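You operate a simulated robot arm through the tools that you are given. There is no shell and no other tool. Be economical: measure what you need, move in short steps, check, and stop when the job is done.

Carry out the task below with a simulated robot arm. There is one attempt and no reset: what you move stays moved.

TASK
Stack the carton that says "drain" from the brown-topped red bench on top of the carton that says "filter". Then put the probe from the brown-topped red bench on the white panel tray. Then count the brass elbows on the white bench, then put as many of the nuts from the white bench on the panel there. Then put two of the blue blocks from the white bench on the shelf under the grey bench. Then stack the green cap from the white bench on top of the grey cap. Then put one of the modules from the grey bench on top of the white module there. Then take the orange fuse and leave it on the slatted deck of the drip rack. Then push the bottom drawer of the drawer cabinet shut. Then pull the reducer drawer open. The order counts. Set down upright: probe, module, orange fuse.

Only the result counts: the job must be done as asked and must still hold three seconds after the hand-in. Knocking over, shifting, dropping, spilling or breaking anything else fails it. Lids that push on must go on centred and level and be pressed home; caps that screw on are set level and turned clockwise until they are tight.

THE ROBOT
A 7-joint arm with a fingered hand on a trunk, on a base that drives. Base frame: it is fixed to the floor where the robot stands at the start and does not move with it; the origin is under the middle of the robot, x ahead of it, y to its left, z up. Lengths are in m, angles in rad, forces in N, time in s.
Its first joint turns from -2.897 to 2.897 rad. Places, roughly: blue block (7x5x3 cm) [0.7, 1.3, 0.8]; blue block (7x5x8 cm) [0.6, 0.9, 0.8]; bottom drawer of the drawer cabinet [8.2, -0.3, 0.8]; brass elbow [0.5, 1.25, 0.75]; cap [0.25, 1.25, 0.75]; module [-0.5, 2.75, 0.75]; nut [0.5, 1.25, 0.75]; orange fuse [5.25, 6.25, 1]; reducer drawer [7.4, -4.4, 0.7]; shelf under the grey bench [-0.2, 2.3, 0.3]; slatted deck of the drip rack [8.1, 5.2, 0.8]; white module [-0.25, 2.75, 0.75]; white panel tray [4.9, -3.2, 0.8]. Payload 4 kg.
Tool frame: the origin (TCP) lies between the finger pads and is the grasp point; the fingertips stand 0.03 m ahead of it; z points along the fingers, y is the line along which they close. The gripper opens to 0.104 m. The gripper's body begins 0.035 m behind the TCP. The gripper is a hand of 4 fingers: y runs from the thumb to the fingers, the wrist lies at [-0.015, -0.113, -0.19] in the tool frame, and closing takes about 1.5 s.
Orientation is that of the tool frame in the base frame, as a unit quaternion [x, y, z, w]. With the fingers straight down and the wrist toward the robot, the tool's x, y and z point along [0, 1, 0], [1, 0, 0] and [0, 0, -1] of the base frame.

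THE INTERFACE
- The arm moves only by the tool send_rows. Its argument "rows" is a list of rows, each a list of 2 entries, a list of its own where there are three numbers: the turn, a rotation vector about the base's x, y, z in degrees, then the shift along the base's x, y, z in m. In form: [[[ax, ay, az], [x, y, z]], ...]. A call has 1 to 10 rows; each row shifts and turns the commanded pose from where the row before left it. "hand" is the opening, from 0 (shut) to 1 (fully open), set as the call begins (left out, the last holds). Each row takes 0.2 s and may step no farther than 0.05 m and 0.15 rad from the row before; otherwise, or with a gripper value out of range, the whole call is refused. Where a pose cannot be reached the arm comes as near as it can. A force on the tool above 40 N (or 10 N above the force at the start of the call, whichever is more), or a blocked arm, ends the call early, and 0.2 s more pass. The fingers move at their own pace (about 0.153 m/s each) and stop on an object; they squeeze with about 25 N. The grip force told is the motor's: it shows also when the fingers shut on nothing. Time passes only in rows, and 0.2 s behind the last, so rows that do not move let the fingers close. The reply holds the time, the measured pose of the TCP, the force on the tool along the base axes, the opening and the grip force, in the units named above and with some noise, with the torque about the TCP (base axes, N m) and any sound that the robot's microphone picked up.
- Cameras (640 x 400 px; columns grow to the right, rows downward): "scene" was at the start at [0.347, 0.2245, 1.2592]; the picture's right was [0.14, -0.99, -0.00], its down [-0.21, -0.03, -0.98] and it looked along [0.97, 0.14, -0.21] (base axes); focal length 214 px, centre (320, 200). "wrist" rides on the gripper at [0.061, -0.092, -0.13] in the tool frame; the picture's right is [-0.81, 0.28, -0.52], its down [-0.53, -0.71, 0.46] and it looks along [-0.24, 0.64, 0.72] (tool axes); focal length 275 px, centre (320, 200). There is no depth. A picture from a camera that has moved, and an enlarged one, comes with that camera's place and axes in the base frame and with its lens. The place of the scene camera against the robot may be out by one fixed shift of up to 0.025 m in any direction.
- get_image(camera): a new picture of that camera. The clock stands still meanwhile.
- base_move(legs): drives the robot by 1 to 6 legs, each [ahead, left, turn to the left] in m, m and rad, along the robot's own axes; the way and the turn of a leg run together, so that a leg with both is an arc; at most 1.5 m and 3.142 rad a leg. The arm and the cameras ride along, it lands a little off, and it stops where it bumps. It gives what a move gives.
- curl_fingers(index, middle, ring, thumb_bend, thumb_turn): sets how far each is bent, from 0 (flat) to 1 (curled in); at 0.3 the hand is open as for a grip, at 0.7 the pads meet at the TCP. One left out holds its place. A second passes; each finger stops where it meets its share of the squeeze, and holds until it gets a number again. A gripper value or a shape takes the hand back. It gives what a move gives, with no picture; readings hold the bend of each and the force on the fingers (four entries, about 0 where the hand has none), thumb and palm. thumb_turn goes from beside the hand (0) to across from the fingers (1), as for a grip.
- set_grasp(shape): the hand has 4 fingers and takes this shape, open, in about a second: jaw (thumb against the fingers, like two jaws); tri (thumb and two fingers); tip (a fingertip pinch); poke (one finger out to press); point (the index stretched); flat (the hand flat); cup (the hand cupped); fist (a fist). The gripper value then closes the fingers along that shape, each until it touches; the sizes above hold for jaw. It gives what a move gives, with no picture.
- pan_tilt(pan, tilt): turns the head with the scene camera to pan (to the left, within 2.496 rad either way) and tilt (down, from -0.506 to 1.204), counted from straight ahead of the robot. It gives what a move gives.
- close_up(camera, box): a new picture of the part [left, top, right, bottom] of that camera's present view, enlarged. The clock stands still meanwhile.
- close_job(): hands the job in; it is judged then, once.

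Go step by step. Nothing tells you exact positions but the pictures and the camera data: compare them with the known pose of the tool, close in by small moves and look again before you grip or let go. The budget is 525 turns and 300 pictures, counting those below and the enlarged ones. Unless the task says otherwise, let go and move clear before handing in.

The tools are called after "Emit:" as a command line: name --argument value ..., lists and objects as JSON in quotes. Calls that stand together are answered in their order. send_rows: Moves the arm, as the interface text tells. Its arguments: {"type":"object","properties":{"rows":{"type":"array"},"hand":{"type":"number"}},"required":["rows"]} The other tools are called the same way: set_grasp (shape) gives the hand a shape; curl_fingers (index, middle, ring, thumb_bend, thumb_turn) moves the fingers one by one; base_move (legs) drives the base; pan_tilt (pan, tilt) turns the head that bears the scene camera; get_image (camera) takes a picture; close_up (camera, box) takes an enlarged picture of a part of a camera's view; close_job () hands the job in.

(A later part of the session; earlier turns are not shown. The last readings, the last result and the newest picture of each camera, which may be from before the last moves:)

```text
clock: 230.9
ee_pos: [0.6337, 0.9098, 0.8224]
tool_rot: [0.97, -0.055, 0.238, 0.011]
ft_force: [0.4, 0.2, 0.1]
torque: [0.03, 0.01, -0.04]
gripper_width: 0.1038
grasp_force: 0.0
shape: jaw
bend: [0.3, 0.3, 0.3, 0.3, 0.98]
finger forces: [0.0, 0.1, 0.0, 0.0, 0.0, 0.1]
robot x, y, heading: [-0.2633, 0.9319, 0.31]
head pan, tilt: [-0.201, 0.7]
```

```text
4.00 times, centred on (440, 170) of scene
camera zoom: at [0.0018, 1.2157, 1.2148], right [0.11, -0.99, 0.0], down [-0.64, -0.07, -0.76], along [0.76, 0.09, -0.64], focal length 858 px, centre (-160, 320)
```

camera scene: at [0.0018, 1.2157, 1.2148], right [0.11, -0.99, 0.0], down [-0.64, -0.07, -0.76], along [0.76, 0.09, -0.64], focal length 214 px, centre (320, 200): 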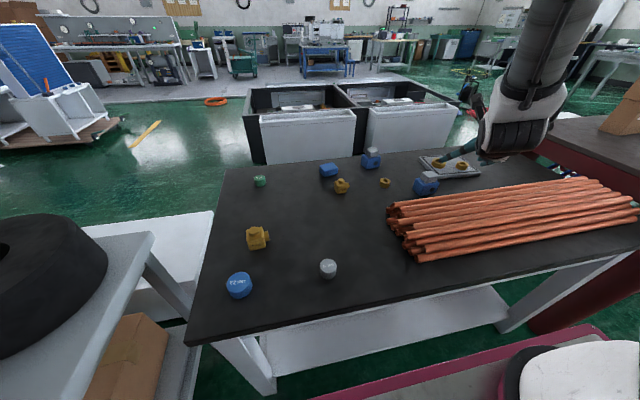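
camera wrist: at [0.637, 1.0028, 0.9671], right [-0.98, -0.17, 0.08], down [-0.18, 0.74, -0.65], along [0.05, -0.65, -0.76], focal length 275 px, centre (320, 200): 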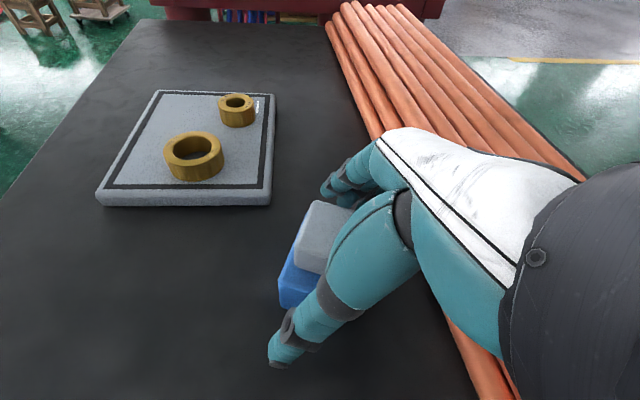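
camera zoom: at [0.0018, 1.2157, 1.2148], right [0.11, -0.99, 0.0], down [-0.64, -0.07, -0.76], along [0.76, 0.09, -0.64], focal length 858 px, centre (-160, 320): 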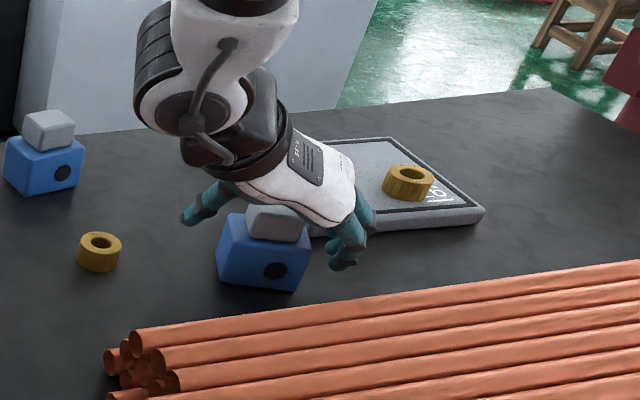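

Emit:
send_rows --rows '[[[0, 0, 0], [0.003, 0, -0.007]], [[0, 0, 0], [0, 0, 0]]]'

Emit:
send_rows --rows '[[[0, 0, 0], [0, 0, 0]], [[0, 0, 0], [0, 0, 0]], [[0, 0, 0], [0, 0, 0]], [[0, 0, 0], [0, 0, 0]], [[0, 0, 0], [0, 0, 0]], [[0, 0, 0], [0, 0, 0]], [[0, 0, 0], [0, 0, 0]]]' --hand 0.2

Emit:
close_up --camera "scene" --box '[370, 120, 510, 220]'

```text
clock: 231.6
ee_pos: [0.6377, 0.91, 0.817]
tool_rot: [0.969, -0.055, 0.239, 0.011]
ft_force: [0.8, 1.0, 0.3]
torque: [-0.01, 0.0, 0.0]
gripper_width: 0.1037
grasp_force: 0.1
shape: jaw
bend: [0.3, 0.3, 0.3, 0.3, 0.98]
finger forces: [0.0, 0.0, 0.0, 0.1, 0.1, 0.0]
robot x, y, heading: [-0.2615, 0.9325, 0.315]
head pan, tilt: [-0.201, 0.7]
```

```text
clock: 233.2
ee_pos: [0.637, 0.9106, 0.8161]
tool_rot: [0.97, -0.054, 0.238, 0.01]
ft_force: [-0.1, 0.1, 0.8]
torque: [-0.03, 0.0, 0.0]
gripper_width: 0.0577
grasp_force: 24.5
shape: jaw
bend: [0.74, 0.43, 0.4, 0.66, 1.0]
finger forces: [12.7, 6.9, 3.1, 0.0, 22.8, 0.1]
robot x, y, heading: [-0.265, 0.9298, 0.315]
head pan, tilt: [-0.201, 0.7]
```

```text
4.00 times, centred on (440, 170) of scene
camera zoom: at [0.0019, 1.2157, 1.2148], right [0.11, -0.99, 0.0], down [-0.64, -0.07, -0.76], along [0.76, 0.09, -0.64], focal length 858 px, centre (-160, 320)
```

zoom: 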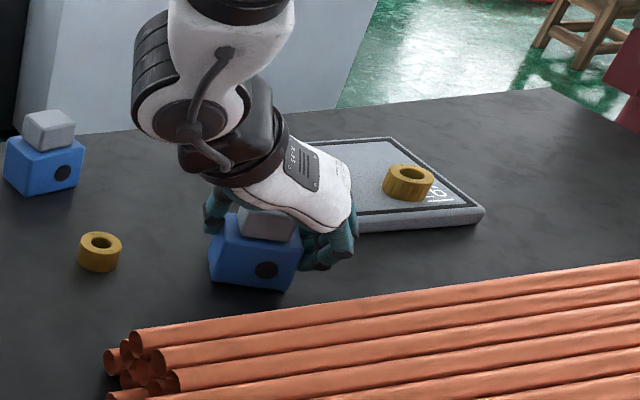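

Emit:
send_rows --rows '[[[0, 0, 0], [0, 0, 0]], [[0, 0, 0], [0, 0, 0]], [[0, 0, 0], [0, 0, 0]], [[0, 0, 0], [0, 0, 0]], [[0, 0, 0], [0, 0, 0]], [[0, 0, 0], [-0.014, 0.0015, 0]], [[0, 0, 0], [0, 0, 0]]]' --hand 1

Emit:
send_rows --rows '[[[0, 0, 0], [0, 0, 0]], [[0, 0, 0], [0, 0, 0]], [[0, 0, 0], [0, 0, 0]], [[0, 0, 0], [0, 0, 0]], [[0, 0, 0], [0, 0, 0]], [[0, 0, 0], [0, 0, 0]], [[0, 0, 0], [0, 0, 0]]]' --hand 0.2

```text
clock: 234.8
ee_pos: [0.6222, 0.9108, 0.8179]
tool_rot: [0.97, -0.054, 0.239, 0.01]
ft_force: [0.7, -0.3, -0.7]
torque: [-0.01, -0.02, -0.02]
gripper_width: 0.1036
grasp_force: 0.1
shape: jaw
bend: [0.3, 0.3, 0.3, 0.3, 0.98]
finger forces: [0.0, 0.1, 0.0, 0.0, 0.1, 0.0]
robot x, y, heading: [-0.2635, 0.9329, 0.314]
head pan, tilt: [-0.201, 0.7]
```

```text
clock: 236.3
ee_pos: [0.6217, 0.911, 0.8175]
tool_rot: [0.97, -0.055, 0.238, 0.011]
ft_force: [-0.4, -0.9, -0.5]
torque: [-0.11, 0.01, 0.02]
gripper_width: 0.0582
grasp_force: 25.0
shape: jaw
bend: [0.74, 0.42, 0.43, 0.67, 1.0]
finger forces: [12.8, 7.0, 2.9, 0.0, 22.6, 0.0]
robot x, y, heading: [-0.2639, 0.9264, 0.315]
head pan, tilt: [-0.201, 0.7]
```

Emit:
send_rows --rows '[[[0, 0, 0], [0, 0, 0.015]], [[0, 0, 0], [0, 0, 0.03]], [[0, 0, 0], [0, 0, 0.03]], [[0, 0, 0], [0, 0, 0]]]'

Emit:
close_up --camera "scene" --box '[370, 120, 510, 220]'

```text
clock: 237.3
ee_pos: [0.621, 0.9125, 0.8919]
tool_rot: [0.969, -0.056, 0.238, 0.01]
ft_force: [0.3, -0.7, -2.7]
torque: [-0.03, 0.02, -0.01]
gripper_width: 0.058
grasp_force: 25.2
shape: jaw
bend: [0.74, 0.42, 0.43, 0.67, 1.0]
finger forces: [12.7, 7.0, 3.0, 0.0, 22.7, 0.1]
robot x, y, heading: [-0.2608, 0.9345, 0.312]
head pan, tilt: [-0.201, 0.7]
```

```text
4.00 times, centred on (440, 170) of scene
camera zoom: at [0.002, 1.2157, 1.2148], right [0.11, -0.99, 0.0], down [-0.64, -0.07, -0.76], along [0.76, 0.09, -0.64], focal length 858 px, centre (-160, 320)
```

zoom: 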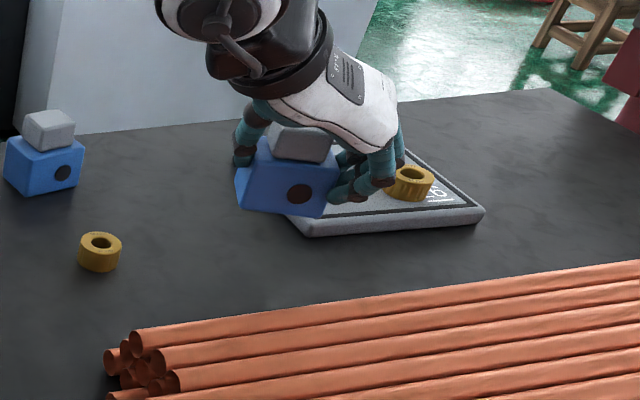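

Block is held level now. I'll raise it, back away, and look at the shelf under the grey bench.

Emit:
send_rows --rows '[[[0, 0, 0], [-0.01, 0, 0.045]], [[0, 0, 0], [-0.01, 0, 0.045]], [[0, 0, 0], [-0.01, 0, 0.045]], [[0, 0, 0], [-0.01, 0, 0.045]], [[0, 0, 0], [0, 0, 0]]]'

Emit:
base_move --legs '[[-0.45, 0, 0]]'

Emit:
pan_tilt --pan 1.0 --tilt 0.6

Emit:
get_image --camera "scene"

Emit:
pan_tilt --pan 2.2 --tilt 0.6

Emit:
get_image --camera "scene"

```text
clock: 238.6
ee_pos: [0.5821, 0.9127, 1.0704]
tool_rot: [0.969, -0.056, 0.239, 0.01]
ft_force: [-0.9, 0.3, -2.6]
torque: [0.0, 0.03, 0.02]
gripper_width: 0.058
grasp_force: 24.9
shape: jaw
bend: [0.74, 0.42, 0.43, 0.67, 1.0]
finger forces: [12.9, 7.0, 3.0, 0.0, 22.7, 0.0]
robot x, y, heading: [-0.2627, 0.9291, 0.313]
head pan, tilt: [-0.201, 0.7]
```

```text
clock: 241.3
ee_pos: [0.1544, 0.7785, 1.0718]
tool_rot: [0.97, -0.051, 0.238, 0.008]
ft_force: [-0.2, 0.1, -2.0]
torque: [-0.01, 0.01, -0.01]
gripper_width: 0.058
grasp_force: 24.5
shape: jaw
bend: [0.74, 0.42, 0.43, 0.67, 1.0]
finger forces: [12.9, 7.0, 3.0, 0.0, 22.7, 0.0]
robot x, y, heading: [-0.6911, 0.7913, 0.32]
head pan, tilt: [-0.201, 0.7]
```

```text
clock: 242.7
ee_pos: [0.1558, 0.7783, 1.0709]
tool_rot: [0.97, -0.051, 0.239, 0.009]
ft_force: [0.3, 0.1, -1.3]
torque: [-0.01, 0.0, 0.0]
gripper_width: 0.0581
grasp_force: 24.7
shape: jaw
bend: [0.74, 0.42, 0.43, 0.67, 1.0]
finger forces: [12.8, 7.1, 3.1, 0.0, 22.7, 0.1]
robot x, y, heading: [-0.6933, 0.7895, 0.32]
head pan, tilt: [1.0, 0.6]
```

```text
168 pictures are left
camera scene: at [-0.4901, 1.1532, 1.2235], right [0.97, -0.25, 0.0], down [-0.14, -0.55, -0.83], along [0.21, 0.8, -0.56], focal length 214 px, centre (320, 200)
```

scene: 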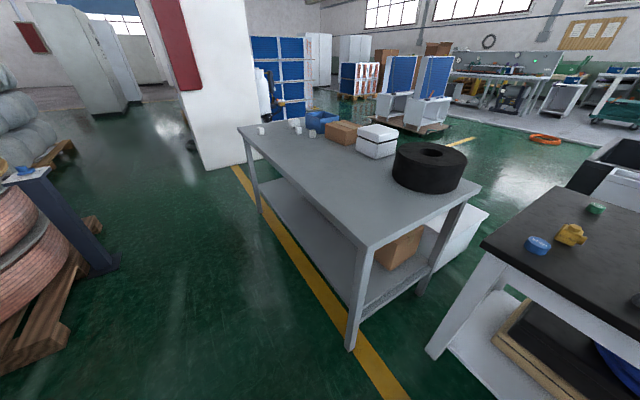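

```text
clock: 244.1
ee_pos: [0.1548, 0.7784, 1.0706]
tool_rot: [0.97, -0.051, 0.239, 0.01]
ft_force: [0.2, 0.7, -1.0]
torque: [-0.01, 0.03, -0.02]
gripper_width: 0.0582
grasp_force: 24.6
shape: jaw
bend: [0.74, 0.42, 0.43, 0.67, 1.0]
finger forces: [12.7, 7.0, 3.1, 0.0, 22.7, 0.0]
robot x, y, heading: [-0.6928, 0.7907, 0.319]
head pan, tilt: [2.201, 0.6]
```

```text
167 pictures are left
camera scene: at [-0.584, 1.1191, 1.2235], right [0.58, 0.81, 0.0], down [0.46, -0.33, -0.83], along [-0.67, 0.48, -0.56], focal length 214 px, centre (320, 200)
```

scene: 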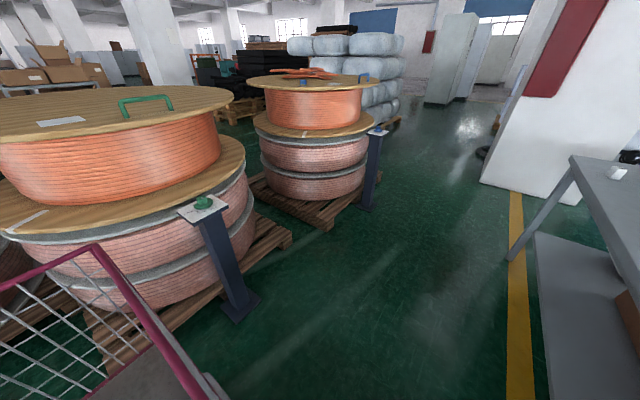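

Emit:
base_move --legs '[[0, 0, 1.57]]'

Emit:
base_move --legs '[[0.9, 0, 0]]'

Emit:
pan_tilt --pan -1.2 --tilt 0.8

Emit:
get_image --camera "scene"

```text
clock: 248.2
ee_pos: [-0.6525, 1.6368, 1.07]
tool_rot: [0.732, 0.638, 0.177, -0.16]
ft_force: [-0.7, -0.1, -2.6]
torque: [0.0, 0.04, 0.03]
gripper_width: 0.0579
grasp_force: 25.2
shape: jaw
bend: [0.74, 0.42, 0.45, 0.67, 1.0]
finger forces: [13.9, 8.6, 0.6, 0.0, 22.3, 0.0]
robot x, y, heading: [-0.6897, 0.7916, 1.859]
head pan, tilt: [2.201, 0.6]
```

```text
clock: 252.9
ee_pos: [-0.9265, 2.4834, 1.071]
tool_rot: [0.727, 0.644, 0.176, -0.161]
ft_force: [0.2, -0.1, -2.5]
torque: [-0.03, 0.0, 0.01]
gripper_width: 0.0581
grasp_force: 25.0
shape: jaw
bend: [0.74, 0.42, 0.45, 0.67, 1.0]
finger forces: [13.9, 8.5, 0.6, 0.1, 22.4, 0.1]
robot x, y, heading: [-0.9512, 1.6388, 1.879]
head pan, tilt: [2.201, 0.6]
```

```text
clock: 255.8
ee_pos: [-0.9246, 2.4839, 1.0695]
tool_rot: [0.727, 0.644, 0.177, -0.16]
ft_force: [0.1, -1.0, -2.7]
torque: [-0.01, -0.01, -0.01]
gripper_width: 0.058
grasp_force: 24.5
shape: jaw
bend: [0.74, 0.42, 0.45, 0.67, 1.0]
finger forces: [13.9, 8.6, 0.6, 0.0, 22.5, 0.0]
robot x, y, heading: [-0.9498, 1.6379, 1.875]
head pan, tilt: [-1.201, 0.799]
```

```text
166 pictures are left
camera scene: at [-1.1362, 1.8688, 1.2066], right [0.63, -0.78, 0.0], down [-0.56, -0.45, -0.7], along [0.54, 0.44, -0.72], focal length 214 px, centre (320, 200)
```

scene: 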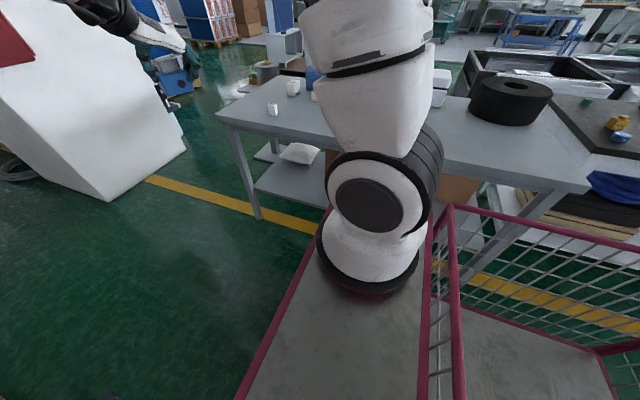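

Emit:
base_move --legs '[[0.35, 0, 0], [0, 0.13, 0]]'

Emit:
send_rows --rows '[[[0, 0, -7], [0.03, -0.025, 0]], [[0, 0, -7], [0.03, -0.025, 0]], [[0, 0, -7], [0.03, -0.025, 0]], [[0, 0, -7], [0.03, -0.025, 0]], [[0, 0, -7], [0.025, -0.033, 0]], [[0, 0, -7], [0.025, -0.033, 0]], [[0, 0, -7], [0.022, -0.037, 0]], [[0, 0, -7], [0.022, -0.037, 0]], [[0, 0, -7], [0.02, -0.04, 0]], [[0, 0, 0], [0, 0, 0]]]'

```text
clock: 258.9
ee_pos: [-1.143, 2.7733, 1.0716]
tool_rot: [0.729, 0.641, 0.177, -0.16]
ft_force: [0.0, -0.1, -1.4]
torque: [-0.04, -0.04, 0.02]
gripper_width: 0.058
grasp_force: 24.6
shape: jaw
bend: [0.74, 0.42, 0.45, 0.67, 1.0]
finger forces: [14.0, 8.6, 0.6, 0.0, 22.5, 0.1]
robot x, y, heading: [-1.1708, 1.9255, 1.867]
head pan, tilt: [-1.201, 0.799]
```

```text
clock: 261.1
ee_pos: [-0.9083, 2.4925, 1.0715]
tool_rot: [0.957, 0.164, 0.235, -0.045]
ft_force: [0.9, 0.2, -1.5]
torque: [-0.04, 0.04, 0.03]
gripper_width: 0.0581
grasp_force: 25.0
shape: jaw
bend: [0.74, 0.42, 0.45, 0.67, 1.0]
finger forces: [14.2, 8.5, 0.4, 0.1, 22.6, 0.0]
robot x, y, heading: [-1.1751, 1.9288, 1.868]
head pan, tilt: [-1.201, 0.799]
```

Emit:
send_rows --rows '[[[0, 0, 0], [0.033, -0.034, 0]], [[0, 0, 0], [0.033, -0.034, 0]], [[0, 0, 0], [0.033, -0.034, 0]], [[0, 0, 0], [0.033, -0.034, 0]], [[0, 0, 0], [0.033, -0.034, 0]], [[0, 0, 0], [0.033, -0.034, 0]], [[0, 0, 0], [0.033, -0.034, 0]], [[0, 0, 0], [0.033, -0.034, 0]], [[0, 0, 0], [0.033, -0.034, 0]], [[0, 0, 0], [0, 0, 0]]]'

Emit:
get_image --camera "wrist"

Emit:
pan_tilt --pan -0.9 --tilt 0.7

Emit:
get_image --camera "scene"

```text
clock: 263.3
ee_pos: [-0.6135, 2.1877, 1.0699]
tool_rot: [0.957, 0.165, 0.234, -0.044]
ft_force: [0.2, -0.3, -2.5]
torque: [-0.02, 0.0, 0.0]
gripper_width: 0.0577
grasp_force: 25.0
shape: jaw
bend: [0.74, 0.42, 0.45, 0.67, 1.0]
finger forces: [14.1, 8.5, 0.1, 0.0, 22.5, 0.1]
robot x, y, heading: [-1.1764, 1.9283, 1.866]
head pan, tilt: [-1.201, 0.799]
```

```text
165 pictures are left
camera wrist: at [-0.6511, 2.2722, 1.215], right [-0.81, -0.58, 0.08], down [-0.49, 0.59, -0.65], along [0.33, -0.56, -0.76], focal length 275 px, centre (320, 200)
```

wrist: 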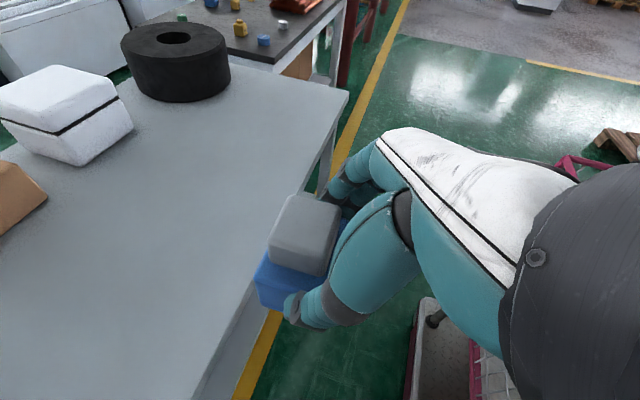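

```text
clock: 264.1
ee_pos: [-0.6139, 2.1865, 1.0717]
tool_rot: [0.957, 0.165, 0.234, -0.045]
ft_force: [-0.2, -0.4, -2.3]
torque: [-0.01, 0.04, -0.03]
gripper_width: 0.058
grasp_force: 25.1
shape: jaw
bend: [0.74, 0.42, 0.45, 0.67, 1.0]
finger forces: [14.2, 8.5, 0.2, 0.1, 22.5, 0.1]
robot x, y, heading: [-1.1771, 1.928, 1.868]
head pan, tilt: [-0.901, 0.7]
```

```text
164 pictures are left
camera scene: at [-1.3739, 2.1795, 1.2148], right [0.82, -0.57, 0.0], down [-0.37, -0.53, -0.76], along [0.44, 0.63, -0.64], focal length 214 px, centre (320, 200)
```

scene: 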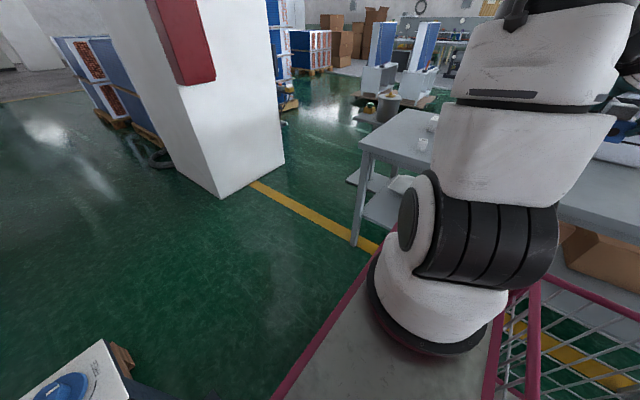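

Emit:
send_rows --rows '[[[0, 0, 0], [-0.004, -0.001, -0.05]], [[0, 0, 0], [-0.004, -0.001, -0.05]], [[0, 0, 0], [-0.004, -0.001, -0.05]], [[0, 0, 0], [-0.004, -0.001, -0.05]], [[0, 0, 0], [-0.004, -0.001, -0.05]], [[0, 0, 0], [0, 0, -0.05]], [[0, 0, 0], [0, 0, -0.05]], [[0, 0, 0], [0, 0, -0.05]], [[0, 0, 0], [0, 0, -0.05]], [[0, 0, 0], [0, 0, 0]]]'

Emit:
get_image --camera "wrist"

```text
refused: row 1 steps farther than a row can; nothing moved
```

```text
163 pictures are left
camera wrist: at [-0.6514, 2.2725, 1.2149], right [-0.81, -0.58, 0.08], down [-0.49, 0.59, -0.65], along [0.33, -0.56, -0.76], focal length 275 px, centre (320, 200)
```

wrist: 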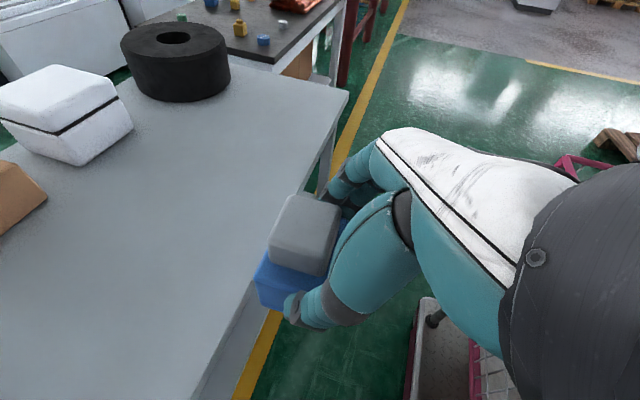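

Emit:
send_rows --rows '[[[0, 0, 0], [-0.004, -0.001, -0.048]], [[0, 0, 0], [-0.004, -0.001, -0.048]], [[0, 0, 0], [-0.004, -0.001, -0.048]], [[0, 0, 0], [-0.004, -0.001, -0.048]], [[0, 0, 0], [-0.004, -0.001, -0.048]], [[0, 0, 0], [0, 0, -0.05]], [[0, 0, 0], [0, 0, -0.05]], [[0, 0, 0], [0, 0, 0]]]'

Emit:
get_image --camera "wrist"

```text
clock: 265.9
ee_pos: [-0.6333, 2.1825, 0.7307]
tool_rot: [0.957, 0.165, 0.234, -0.044]
ft_force: [0.0, 0.0, -1.6]
torque: [0.0, -0.03, -0.01]
gripper_width: 0.0579
grasp_force: 25.3
shape: jaw
bend: [0.74, 0.42, 0.45, 0.67, 1.0]
finger forces: [13.8, 8.4, 0.0, 0.1, 22.3, 0.1]
robot x, y, heading: [-1.1778, 1.9288, 1.874]
head pan, tilt: [-0.901, 0.7]
```

```text
162 pictures are left
camera wrist: at [-0.6712, 2.2681, 0.8744], right [-0.81, -0.58, 0.08], down [-0.49, 0.59, -0.65], along [0.33, -0.56, -0.76], focal length 275 px, centre (320, 200)
```

wrist: 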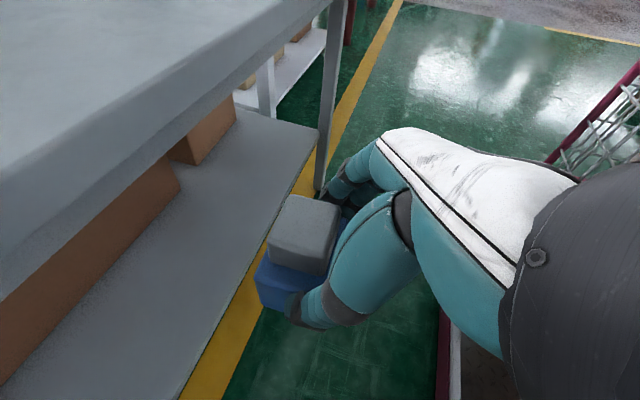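

Emit:
send_rows --rows '[[[0, 0, 0], [0, 0, -0.05]], [[0, 0, 0], [0, 0, -0.05]], [[0, 0, 0], [0, 0, -0.05]], [[0, 0, 0], [0, 0, -0.05]], [[0, 0, 0], [0, 0, -0.05]], [[0, 0, 0], [0, 0, -0.05]], [[0, 0, 0], [0, 0, 0]]]'

Emit:
get_image --camera "wrist"

Emit:
get_image --camera "scene"

```text
clock: 267.5
ee_pos: [-0.6317, 2.183, 0.4337]
tool_rot: [0.957, 0.165, 0.234, -0.045]
ft_force: [0.8, 1.0, -2.2]
torque: [-0.01, 0.06, 0.02]
gripper_width: 0.0577
grasp_force: 25.2
shape: jaw
bend: [0.74, 0.42, 0.45, 0.67, 1.0]
finger forces: [13.7, 8.6, 0.0, 0.0, 22.2, 0.0]
robot x, y, heading: [-1.1728, 1.929, 1.867]
head pan, tilt: [-0.901, 0.7]
```

```text
161 pictures are left
camera wrist: at [-0.6695, 2.2685, 0.5776], right [-0.81, -0.58, 0.08], down [-0.49, 0.59, -0.65], along [0.33, -0.56, -0.76], focal length 275 px, centre (320, 200)
```

wrist: 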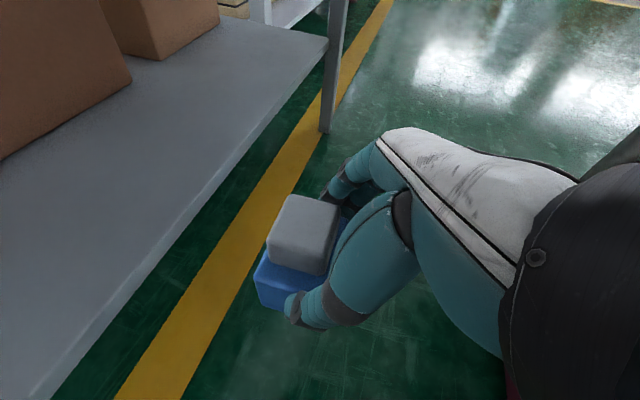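

```text
160 pictures are left
camera scene: at [-1.374, 2.1796, 1.2149], right [0.82, -0.57, 0.0], down [-0.37, -0.53, -0.76], along [0.43, 0.63, -0.64], focal length 214 px, centre (320, 200)
```

scene: 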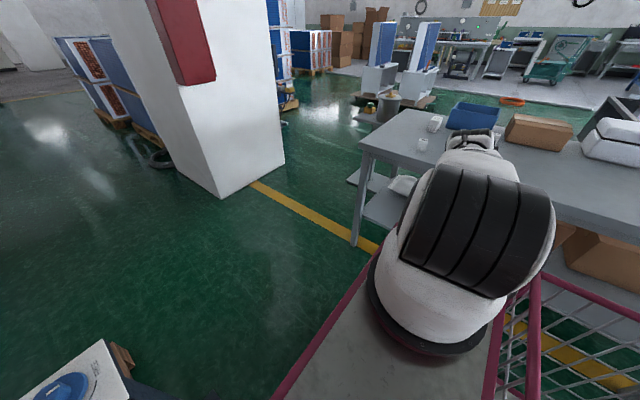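

Emit:
send_rows --rows '[[[0, 0, 0], [0, 0, -0.03]], [[0, 0, 0], [0.045, 0.015, 0]], [[0, 0, 0], [0.045, 0.015, 0]], [[0, 0, 0], [0.045, 0.015, 0]], [[0, 0, 0], [0.045, 0.015, 0]], [[0, 0, 0], [0.042, 0.014, 0]], [[0, 0, 0], [0, 0, 0]]]'

Emit:
get_image --camera "wrist"

Emit:
get_image --camera "scene"

```text
clock: 269.1
ee_pos: [-0.4104, 2.2544, 0.4016]
tool_rot: [0.957, 0.164, 0.235, -0.044]
ft_force: [0.7, -0.4, -1.2]
torque: [-0.03, 0.03, 0.0]
gripper_width: 0.0574
grasp_force: 25.4
shape: jaw
bend: [0.74, 0.42, 0.45, 0.68, 1.0]
finger forces: [13.6, 8.5, 0.1, 0.0, 22.2, 0.0]
robot x, y, heading: [-1.176, 1.9261, 1.871]
head pan, tilt: [-0.901, 0.7]
```

```text
159 pictures are left
camera wrist: at [-0.4482, 2.3409, 0.5449], right [-0.81, -0.58, 0.08], down [-0.49, 0.59, -0.65], along [0.33, -0.56, -0.76], focal length 275 px, centre (320, 200)
```

wrist: 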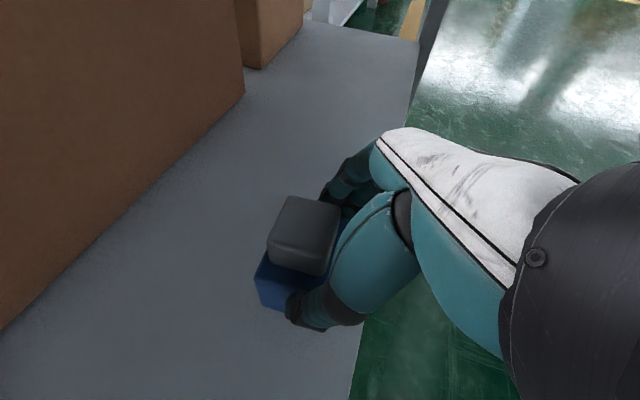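

```text
158 pictures are left
camera scene: at [-1.3739, 2.1796, 1.2149], right [0.82, -0.57, 0.0], down [-0.37, -0.53, -0.76], along [0.43, 0.63, -0.64], focal length 214 px, centre (320, 200)
```

scene: 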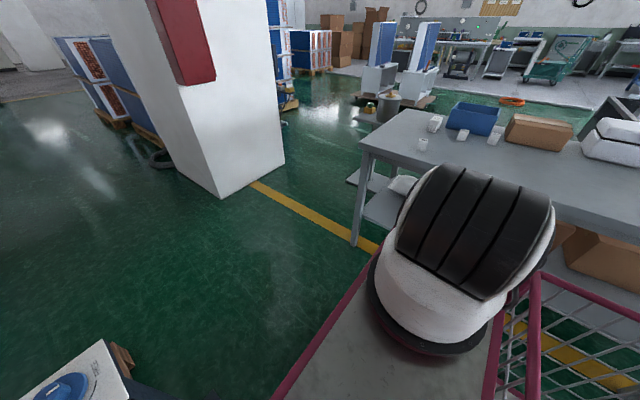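

Emit:
send_rows --rows '[[[0, 0, 0], [0.021, 0.007, 0]], [[0, 0, 0], [0, 0, -0.03]], [[0, 0, 0], [0, 0, -0.012]], [[0, 0, 0], [0, 0, -0.008]], [[0, 0, 0], [0, 0, 0]]]'

```text
clock: 270.3
ee_pos: [-0.3949, 2.2633, 0.3958]
tool_rot: [0.957, 0.165, 0.234, -0.045]
ft_force: [-0.2, 0.1, -2.1]
torque: [0.03, 0.05, 0.03]
gripper_width: 0.0574
grasp_force: 24.4
shape: jaw
bend: [0.74, 0.42, 0.45, 0.68, 1.0]
finger forces: [13.7, 8.6, 0.1, 0.0, 22.1, 0.0]
out of reach, approached as far as the arm can: row 2, 3, 4
robot x, y, heading: [-1.1727, 1.9266, 1.869]
head pan, tilt: [-0.901, 0.7]
```

Emit:
send_rows --rows '[[[0, 0, 0], [-0.02, -0.006, 0.04]], [[0, 0, 0], [-0.045, -0.015, 0]], [[0, 0, 0], [-0.045, -0.015, 0]], [[0, 0, 0], [-0.04, -0.013, 0]], [[0, 0, 0], [0, 0, 0]]]'

Emit:
base_move --legs '[[0, -0.14, 0]]'

```text
clock: 271.5
ee_pos: [-0.5456, 2.2121, 0.4374]
tool_rot: [0.957, 0.166, 0.234, -0.044]
ft_force: [-0.2, 0.1, -3.9]
torque: [-0.04, 0.04, 0.02]
gripper_width: 0.0574
grasp_force: 25.1
shape: jaw
bend: [0.74, 0.42, 0.45, 0.68, 1.0]
finger forces: [13.8, 8.3, 0.0, 0.0, 22.1, 0.0]
robot x, y, heading: [-1.1744, 1.9254, 1.871]
head pan, tilt: [-0.901, 0.7]
```

```text
clock: 272.8
ee_pos: [-0.435, 2.2476, 0.4313]
tool_rot: [0.96, 0.165, 0.224, -0.043]
ft_force: [-0.3, 0.2, -2.6]
torque: [0.05, 0.0, -0.03]
gripper_width: 0.0576
grasp_force: 24.7
shape: jaw
bend: [0.74, 0.42, 0.45, 0.68, 1.0]
finger forces: [14.1, 8.5, 0.0, 0.0, 22.6, 0.0]
robot x, y, heading: [-1.0542, 1.9656, 1.872]
head pan, tilt: [-0.901, 0.7]
stopped in leg 1: the robot was blocked; the commanded pose is now the measured one
```

Emit:
get_image --camera "wrist"

Emit:
pan_tilt --pan -1.5 --tilt 0.9

Emit:
get_image --camera "scene"

```text
157 pictures are left
camera wrist: at [-0.4699, 2.3328, 0.5755], right [-0.81, -0.58, 0.1], down [-0.5, 0.58, -0.64], along [0.31, -0.57, -0.76], focal length 275 px, centre (320, 200)
```

wrist: 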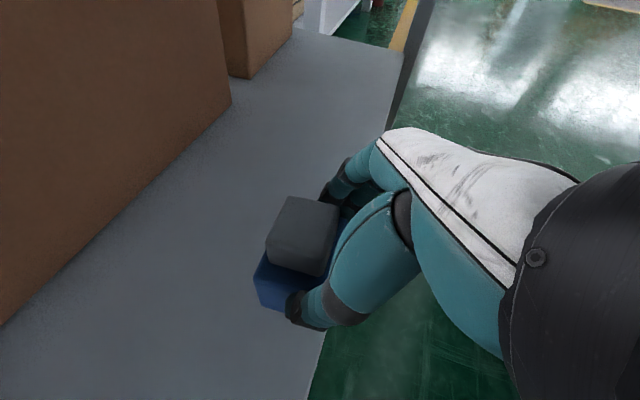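

```text
clock: 273.8
ee_pos: [-0.4341, 2.2477, 0.4312]
tool_rot: [0.959, 0.165, 0.225, -0.042]
ft_force: [-0.1, -0.1, -1.9]
torque: [0.0, 0.04, -0.04]
gripper_width: 0.0577
grasp_force: 24.8
shape: jaw
bend: [0.74, 0.42, 0.45, 0.68, 1.0]
finger forces: [14.2, 8.6, 0.1, 0.0, 22.6, 0.0]
robot x, y, heading: [-1.0563, 1.9629, 1.869]
head pan, tilt: [-1.499, 0.901]
```

```text
156 pictures are left
camera scene: at [-1.2302, 2.1737, 1.1987], right [0.36, -0.93, 0.0], down [-0.73, -0.28, -0.62], along [0.58, 0.23, -0.78], focal length 214 px, centre (320, 200)
```

scene: 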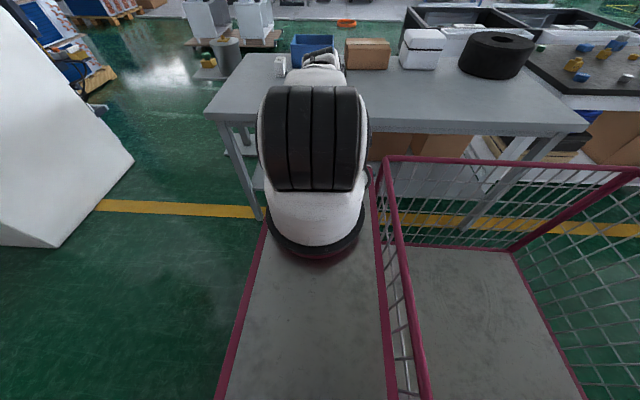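

Emit:
send_rows --rows '[[[0, 0, 0], [-0.045, -0.015, 0]], [[0, 0, 0], [-0.045, -0.015, 0]], [[0, 0, 0], [0, 0, 0]]]'

Emit:
base_move --legs '[[0, 0.075, 0]]'

```text
clock: 274.6
ee_pos: [-0.5225, 2.2162, 0.4311]
tool_rot: [0.959, 0.165, 0.226, -0.043]
ft_force: [-0.4, -0.3, -2.7]
torque: [-0.02, 0.04, 0.01]
gripper_width: 0.0578
grasp_force: 24.7
shape: jaw
bend: [0.74, 0.42, 0.45, 0.68, 1.0]
finger forces: [14.0, 8.6, 0.1, 0.0, 22.7, 0.0]
robot x, y, heading: [-1.055, 1.9655, 1.871]
head pan, tilt: [-1.499, 0.901]
```

```text
clock: 275.7
ee_pos: [-0.5951, 2.1955, 0.431]
tool_rot: [0.959, 0.165, 0.226, -0.042]
ft_force: [-0.1, 0.0, -2.4]
torque: [0.02, -0.01, 0.01]
gripper_width: 0.0576
grasp_force: 25.1
shape: jaw
bend: [0.74, 0.42, 0.45, 0.68, 1.0]
finger forces: [14.1, 8.6, 0.0, 0.1, 22.7, 0.0]
robot x, y, heading: [-1.1246, 1.9402, 1.873]
head pan, tilt: [-1.499, 0.901]
```

Emit:
send_rows --rows '[[[0, 0, 0], [0, 0, -0.03]], [[0, 0, 0], [0.04, 0.0135, 0]], [[0, 0, 0], [0.04, 0.0135, 0]], [[0, 0, 0], [0.04, 0.0135, 0]], [[0, 0, 0], [0.04, 0.0135, 0]], [[0, 0, 0], [0.036, 0.012, 0]], [[0, 0, 0], [0, 0, -0.025]], [[0, 0, 0], [0, 0, -0.015]], [[0, 0, 0], [0, 0, 0]]]'

Emit:
get_image --camera "wrist"

```text
clock: 277.7
ee_pos: [-0.3987, 2.2615, 0.3616]
tool_rot: [0.959, 0.165, 0.226, -0.044]
ft_force: [0.4, -0.6, -1.7]
torque: [-0.01, 0.06, 0.02]
gripper_width: 0.0572
grasp_force: 24.6
shape: jaw
bend: [0.74, 0.42, 0.45, 0.68, 1.0]
finger forces: [14.1, 8.6, 0.0, 0.0, 22.6, 0.1]
robot x, y, heading: [-1.122, 1.9435, 1.871]
head pan, tilt: [-1.499, 0.901]
```

```text
155 pictures are left
camera wrist: at [-0.4332, 2.3465, 0.5059], right [-0.81, -0.58, 0.1], down [-0.5, 0.58, -0.64], along [0.31, -0.57, -0.76], focal length 275 px, centre (320, 200)
```

wrist: 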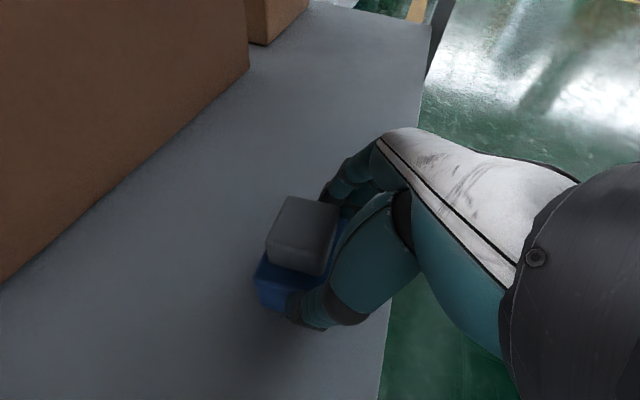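

Emit:
send_rows --rows '[[[0, 0, 0], [0, 0, -0.008]], [[0, 0, 0], [0, 0, -0.006]], [[0, 0, 0], [0, 0, -0.006]], [[0, 0, 0], [0, 0, 0]]]'

```text
clock: 278.7
ee_pos: [-0.3967, 2.2612, 0.3457]
tool_rot: [0.958, 0.167, 0.228, -0.042]
ft_force: [1.8, -1.7, 35.9]
torque: [-0.01, -0.56, 0.19]
gripper_width: 0.0581
grasp_force: 25.1
shape: jaw
bend: [0.74, 0.41, 0.45, 0.7, 0.97]
finger forces: [15.7, 9.6, 0.0, 0.0, 24.0, 0.0]
robot x, y, heading: [-1.1228, 1.9428, 1.871]
head pan, tilt: [-1.499, 0.901]
```

Emit:
send_rows --rows '[[[0, 0, 0], [0, 0, 0.004]], [[0, 0, 0], [0, 0, 0]]]'

Emit:
send_rows --rows '[[[0, 0, 0], [0, 0, 0]], [[0, 0, 0], [0, 0, 0]], [[0, 0, 0], [0, 0, 0]], [[0, 0, 0], [0, 0, 0]], [[0, 0, 0], [0, 0, 0]], [[0, 0, 0], [0, 0, 0]]]' --hand 1

Emit:
get_image --camera "wrist"

```text
clock: 279.3
ee_pos: [-0.3993, 2.2617, 0.3466]
tool_rot: [0.959, 0.166, 0.227, -0.043]
ft_force: [7.9, 2.1, 26.0]
torque: [-0.07, -0.53, 0.15]
gripper_width: 0.0582
grasp_force: 24.8
shape: jaw
bend: [0.74, 0.41, 0.45, 0.71, 0.96]
finger forces: [15.6, 8.6, 0.1, 0.0, 23.2, 0.1]
robot x, y, heading: [-1.126, 1.9406, 1.867]
head pan, tilt: [-1.499, 0.901]
```

```text
clock: 280.7
ee_pos: [-0.398, 2.2612, 0.3452]
tool_rot: [0.959, 0.166, 0.226, -0.043]
ft_force: [0.2, -0.3, 0.2]
torque: [-0.01, 0.01, 0.0]
gripper_width: 0.1035
grasp_force: 0.0
shape: jaw
bend: [0.3, 0.3, 0.3, 0.3, 0.98]
finger forces: [0.1, 0.1, 0.1, 0.1, 0.0, 0.0]
robot x, y, heading: [-1.1217, 1.9443, 1.871]
head pan, tilt: [-1.499, 0.901]
```

```text
154 pictures are left
camera wrist: at [-0.434, 2.3469, 0.4895], right [-0.81, -0.58, 0.1], down [-0.5, 0.58, -0.64], along [0.31, -0.57, -0.76], focal length 275 px, centre (320, 200)
```

wrist: 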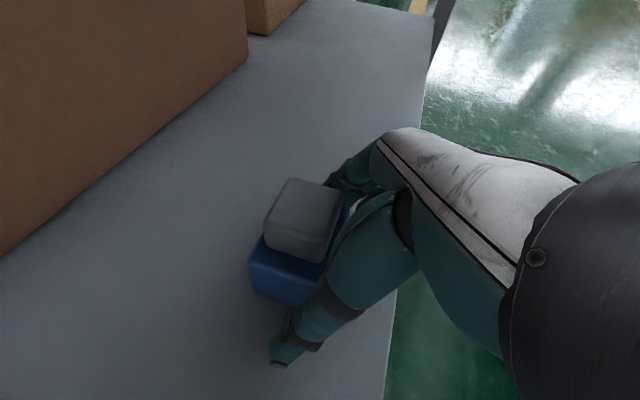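

Emit:
send_rows --rows '[[[0, 0, 0], [-0.025, -0.008, 0.025]], [[0, 0, 0], [-0.025, -0.008, 0.025]], [[0, 0, 0], [-0.04, -0.013, 0.02]], [[0, 0, 0], [-0.045, -0.015, 0]], [[0, 0, 0], [-0.045, -0.015, 0]], [[0, 0, 0], [-0.045, -0.015, 0]], [[0, 0, 0], [0, 0, 0.05]], [[0, 0, 0], [0, 0, 0.05]], [[0, 0, 0], [0, 0, 0.05]], [[0, 0, 0], [0, 0, 0.05]]]'

Emit:
get_image --camera "wrist"

```text
clock: 282.9
ee_pos: [-0.6255, 2.1864, 0.6159]
tool_rot: [0.959, 0.166, 0.225, -0.043]
ft_force: [-0.1, -0.5, 0.0]
torque: [0.02, 0.0, 0.02]
gripper_width: 0.1039
grasp_force: 0.0
shape: jaw
bend: [0.3, 0.3, 0.3, 0.3, 0.98]
finger forces: [0.0, 0.1, 0.0, 0.1, 0.0, 0.0]
robot x, y, heading: [-1.1274, 1.9435, 1.875]
head pan, tilt: [-1.499, 0.901]
```

```text
153 pictures are left
camera wrist: at [-0.6607, 2.2719, 0.759], right [-0.81, -0.58, 0.1], down [-0.5, 0.58, -0.64], along [0.31, -0.57, -0.76], focal length 275 px, centre (320, 200)
```

wrist: 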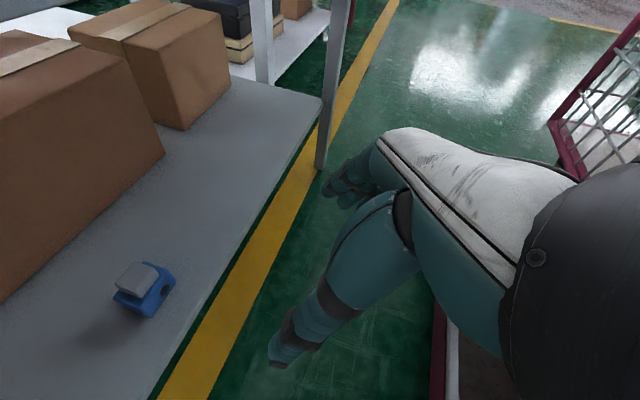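

Emit:
send_rows --rows '[[[0, 0, 0], [-0.01, -0.003, 0.045]], [[0, 0, 0], [-0.01, -0.003, 0.045]], [[0, 0, 0], [0, 0, 0.05]], [[0, 0, 0], [0, 0, 0.05]], [[0, 0, 0], [0, 0, 0.05]], [[0, 0, 0], [0, 0, 0.05]], [[0, 0, 0], [0, 0, 0.05]], [[0, 0, 0], [0, 0, 0.05]], [[0, 0, 0], [0, 0, 0.05]], [[0, 0, 0], [0, 0, 0]]]'

Emit:
base_move --legs '[[0, -0.06, 0], [-1.2, 0, 0], [0, 0, -1.57]]'

```text
clock: 285.1
ee_pos: [-0.6436, 2.1819, 1.0558]
tool_rot: [0.959, 0.166, 0.226, -0.043]
ft_force: [-0.3, 1.3, 0.4]
torque: [0.02, 0.02, 0.03]
gripper_width: 0.1035
grasp_force: 0.1
shape: jaw
bend: [0.3, 0.3, 0.3, 0.3, 0.98]
finger forces: [0.1, 0.0, 0.1, 0.0, 0.0, 0.0]
robot x, y, heading: [-1.1218, 1.944, 1.874]
head pan, tilt: [-1.499, 0.901]
```

```text
clock: 295.5
ee_pos: [-0.468, 0.3422, 1.055]
tool_rot: [0.797, -0.559, 0.189, 0.13]
ft_force: [0.5, -0.7, 0.1]
torque: [0.02, 0.01, 0.01]
gripper_width: 0.1038
grasp_force: 0.1
shape: jaw
bend: [0.3, 0.3, 0.3, 0.3, 0.98]
finger forces: [0.0, 0.0, 0.0, 0.0, 0.1, 0.0]
robot x, y, heading: [-0.7074, 0.8219, 0.304]
head pan, tilt: [-1.499, 0.901]
```

Emit:
send_rows --rows '[[[0, 0, 8], [0.0335, 0.0322, 0]], [[0, 0, 8], [0.0335, 0.0322, 0]], [[0, 0, 8], [0.0335, 0.0322, 0]], [[0, 0, 8], [0.0335, 0.0322, 0]], [[0, 0, 8], [0.0335, 0.0322, 0]], [[0, 0, 8], [0.0335, 0.0322, 0]], [[0, 0, 8], [0.0335, 0.0322, 0]], [[0, 0, 8], [0.0335, 0.0322, 0]], [[0, 0, 8], [0.0335, 0.0322, 0]], [[0, 0, 8], [0.0335, 0.0322, 0]]]'

Emit:
send_rows --rows '[[[0, 0, 0], [0.0335, 0.0322, 0]], [[0, 0, 0], [0.0335, 0.0322, 0]], [[0, 0, 0], [0.0335, 0.0322, 0]], [[0, 0, 0], [0.0335, 0.0322, 0]], [[0, 0, 0], [0.0335, 0.0322, 0]], [[0, 0, 0], [0, 0, 0]]]'

Emit:
pan_tilt --pan 0.0 --tilt 0.8

Emit:
base_move --legs '[[0.4, 0.04, 0]]'

Emit:
get_image --camera "scene"

```text
clock: 297.7
ee_pos: [-0.1073, 0.6168, 1.1015]
tool_rot: [0.97, 0.085, 0.229, -0.023]
ft_force: [-0.3, -0.6, 1.1]
torque: [-0.04, -0.01, 0.04]
gripper_width: 0.1038
grasp_force: 0.1
shape: jaw
bend: [0.3, 0.3, 0.3, 0.3, 0.98]
finger forces: [0.1, 0.1, 0.1, 0.0, 0.0, 0.0]
out of reach, approached as far as the arm can: row 3, 4, 5, 6, 7
robot x, y, heading: [-0.7099, 0.8214, 0.305]
head pan, tilt: [-1.499, 0.901]
```

```text
clock: 299.1
ee_pos: [0.0592, 0.7793, 1.1013]
tool_rot: [0.969, 0.085, 0.229, -0.024]
ft_force: [0.2, 0.3, -0.1]
torque: [0.03, -0.02, 0.01]
gripper_width: 0.104
grasp_force: 0.1
shape: jaw
bend: [0.3, 0.3, 0.3, 0.3, 0.98]
finger forces: [0.0, 0.0, 0.0, 0.0, 0.0, 0.0]
robot x, y, heading: [-0.7041, 0.8219, 0.306]
head pan, tilt: [-1.499, 0.901]
```

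```text
clock: 300.7
ee_pos: [0.0587, 0.7788, 1.1015]
tool_rot: [0.97, 0.084, 0.229, -0.024]
ft_force: [0.1, -0.1, -0.7]
torque: [0.03, -0.05, -0.02]
gripper_width: 0.1037
grasp_force: 0.0
shape: jaw
bend: [0.3, 0.3, 0.3, 0.3, 0.98]
finger forces: [0.1, 0.1, 0.1, 0.0, 0.1, 0.1]
robot x, y, heading: [-0.7091, 0.8259, 0.306]
head pan, tilt: [0.0, 0.799]
```

```text
clock: 303.3
ee_pos: [0.4333, 0.944, 1.102]
tool_rot: [0.969, 0.087, 0.229, -0.024]
ft_force: [0.1, 0.1, -0.3]
torque: [0.03, 0.05, 0.03]
gripper_width: 0.1037
grasp_force: 0.0
shape: jaw
bend: [0.3, 0.3, 0.3, 0.3, 0.98]
finger forces: [0.1, 0.0, 0.1, 0.0, 0.0, 0.0]
robot x, y, heading: [-0.3309, 0.9822, 0.309]
head pan, tilt: [0.0, 0.799]
```

```text
152 pictures are left
camera scene: at [-0.0732, 1.2821, 1.2066], right [0.3, -0.95, 0.0], down [-0.68, -0.22, -0.7], along [0.66, 0.21, -0.72], focal length 214 px, centre (320, 200)
```

scene: 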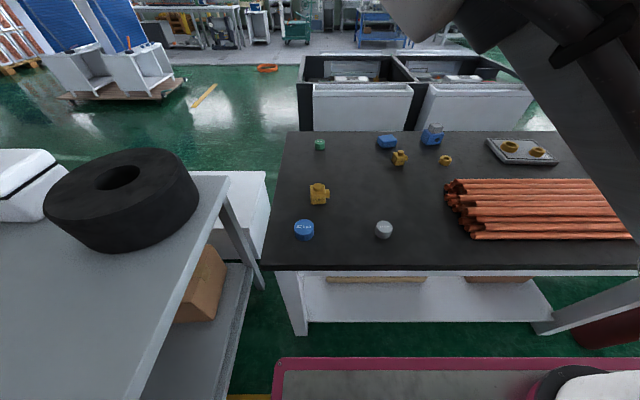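

Emit:
base_move --legs '[[0.07, 0, 0]]'

Emit:
send_rows --rows '[[[2.4, -7.1, 0], [0, 0, 0]], [[1.2, -3.5, 0], [0.03, 0.01, 0]], [[0, 0, 0], [0.04, 0.01, -0.02]], [[0, 0, 0], [0.04, 0.015, -0.02]], [[0, 0, 0], [0, 0, 0]]]'

Emit:
get_image --camera "wrist"

Emit:
close_up --camera "scene" --box '[360, 100, 480, 190]'

```text
clock: 304.3
ee_pos: [0.5018, 0.9651, 1.1012]
tool_rot: [0.969, 0.086, 0.229, -0.023]
ft_force: [0.4, 1.1, 0.1]
torque: [-0.02, 0.01, -0.01]
gripper_width: 0.1037
grasp_force: 0.0
shape: jaw
bend: [0.3, 0.3, 0.3, 0.3, 0.98]
finger forces: [0.0, 0.0, 0.0, 0.1, 0.0, 0.0]
robot x, y, heading: [-0.2673, 0.9998, 0.313]
head pan, tilt: [0.0, 0.799]
```

```text
clock: 305.5
ee_pos: [0.6098, 0.9995, 1.0594]
tool_rot: [0.943, 0.081, 0.32, -0.047]
ft_force: [0.8, 1.4, -0.6]
torque: [0.01, 0.01, -0.01]
gripper_width: 0.1035
grasp_force: 0.1
shape: jaw
bend: [0.3, 0.3, 0.3, 0.3, 0.98]
finger forces: [0.0, 0.1, 0.0, 0.0, 0.0, 0.0]
robot x, y, heading: [-0.2675, 1.0034, 0.309]
head pan, tilt: [0.0, 0.799]
```

```text
151 pictures are left
camera wrist: at [0.5631, 1.0803, 1.2036], right [-0.89, -0.44, -0.1], down [-0.27, 0.7, -0.66], along [0.36, -0.56, -0.75], focal length 275 px, centre (320, 200)
```

wrist: 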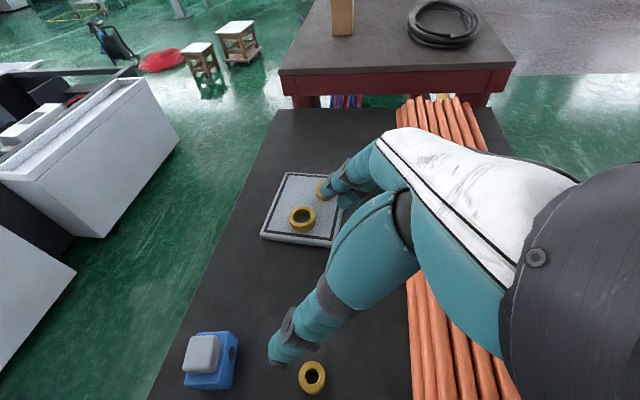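

```text
4.44 times, centred on (420, 145) of scene
camera zoom: at [-0.0066, 1.3031, 1.2066], right [0.3, -0.95, 0.0], down [-0.68, -0.22, -0.7], along [0.66, 0.21, -0.72], focal length 953 px, centre (-124, 444)
```

zoom: 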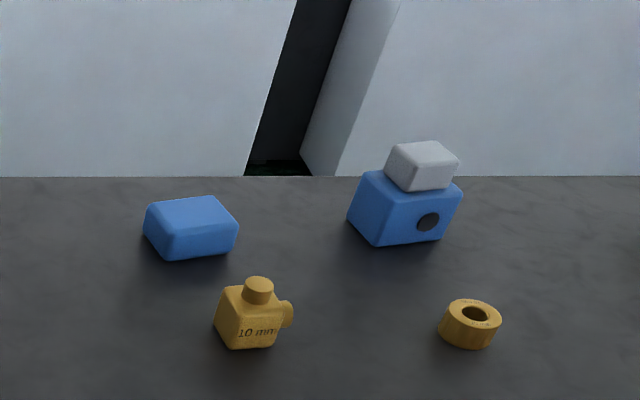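

Emit:
send_rows --rows '[[[0, 0, 4], [0.018, 0.015, -0.03]], [[0, 0, 4], [0.018, 0.015, -0.036]], [[0, 0, 0], [0.018, 0.016, -0.036]], [[0, 0, 0], [0.019, 0.016, -0.036]], [[0, 0, 0], [0, 0, 0]]]'

Emit:
get_image --camera "wrist"

```text
clock: 306.7
ee_pos: [0.6825, 1.0636, 0.9213]
tool_rot: [0.935, 0.146, 0.316, -0.069]
ft_force: [0.1, -0.4, 0.7]
torque: [0.01, -0.01, 0.01]
gripper_width: 0.1037
grasp_force: 0.1
shape: jaw
bend: [0.3, 0.3, 0.3, 0.3, 0.98]
finger forces: [0.0, 0.1, 0.1, 0.0, 0.1, 0.0]
robot x, y, heading: [-0.2669, 1.0006, 0.31]
head pan, tilt: [0.0, 0.799]
```

```text
149 pictures are left
camera wrist: at [0.6244, 1.1364, 1.0646], right [-0.82, -0.56, -0.1], down [-0.37, 0.65, -0.66], along [0.43, -0.51, -0.75], focal length 275 px, centre (320, 200)
```

wrist: 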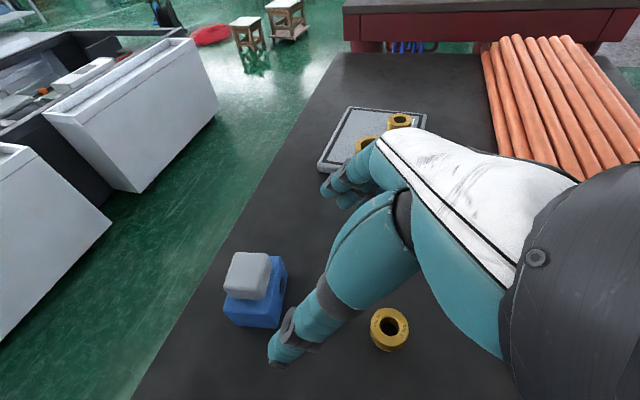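

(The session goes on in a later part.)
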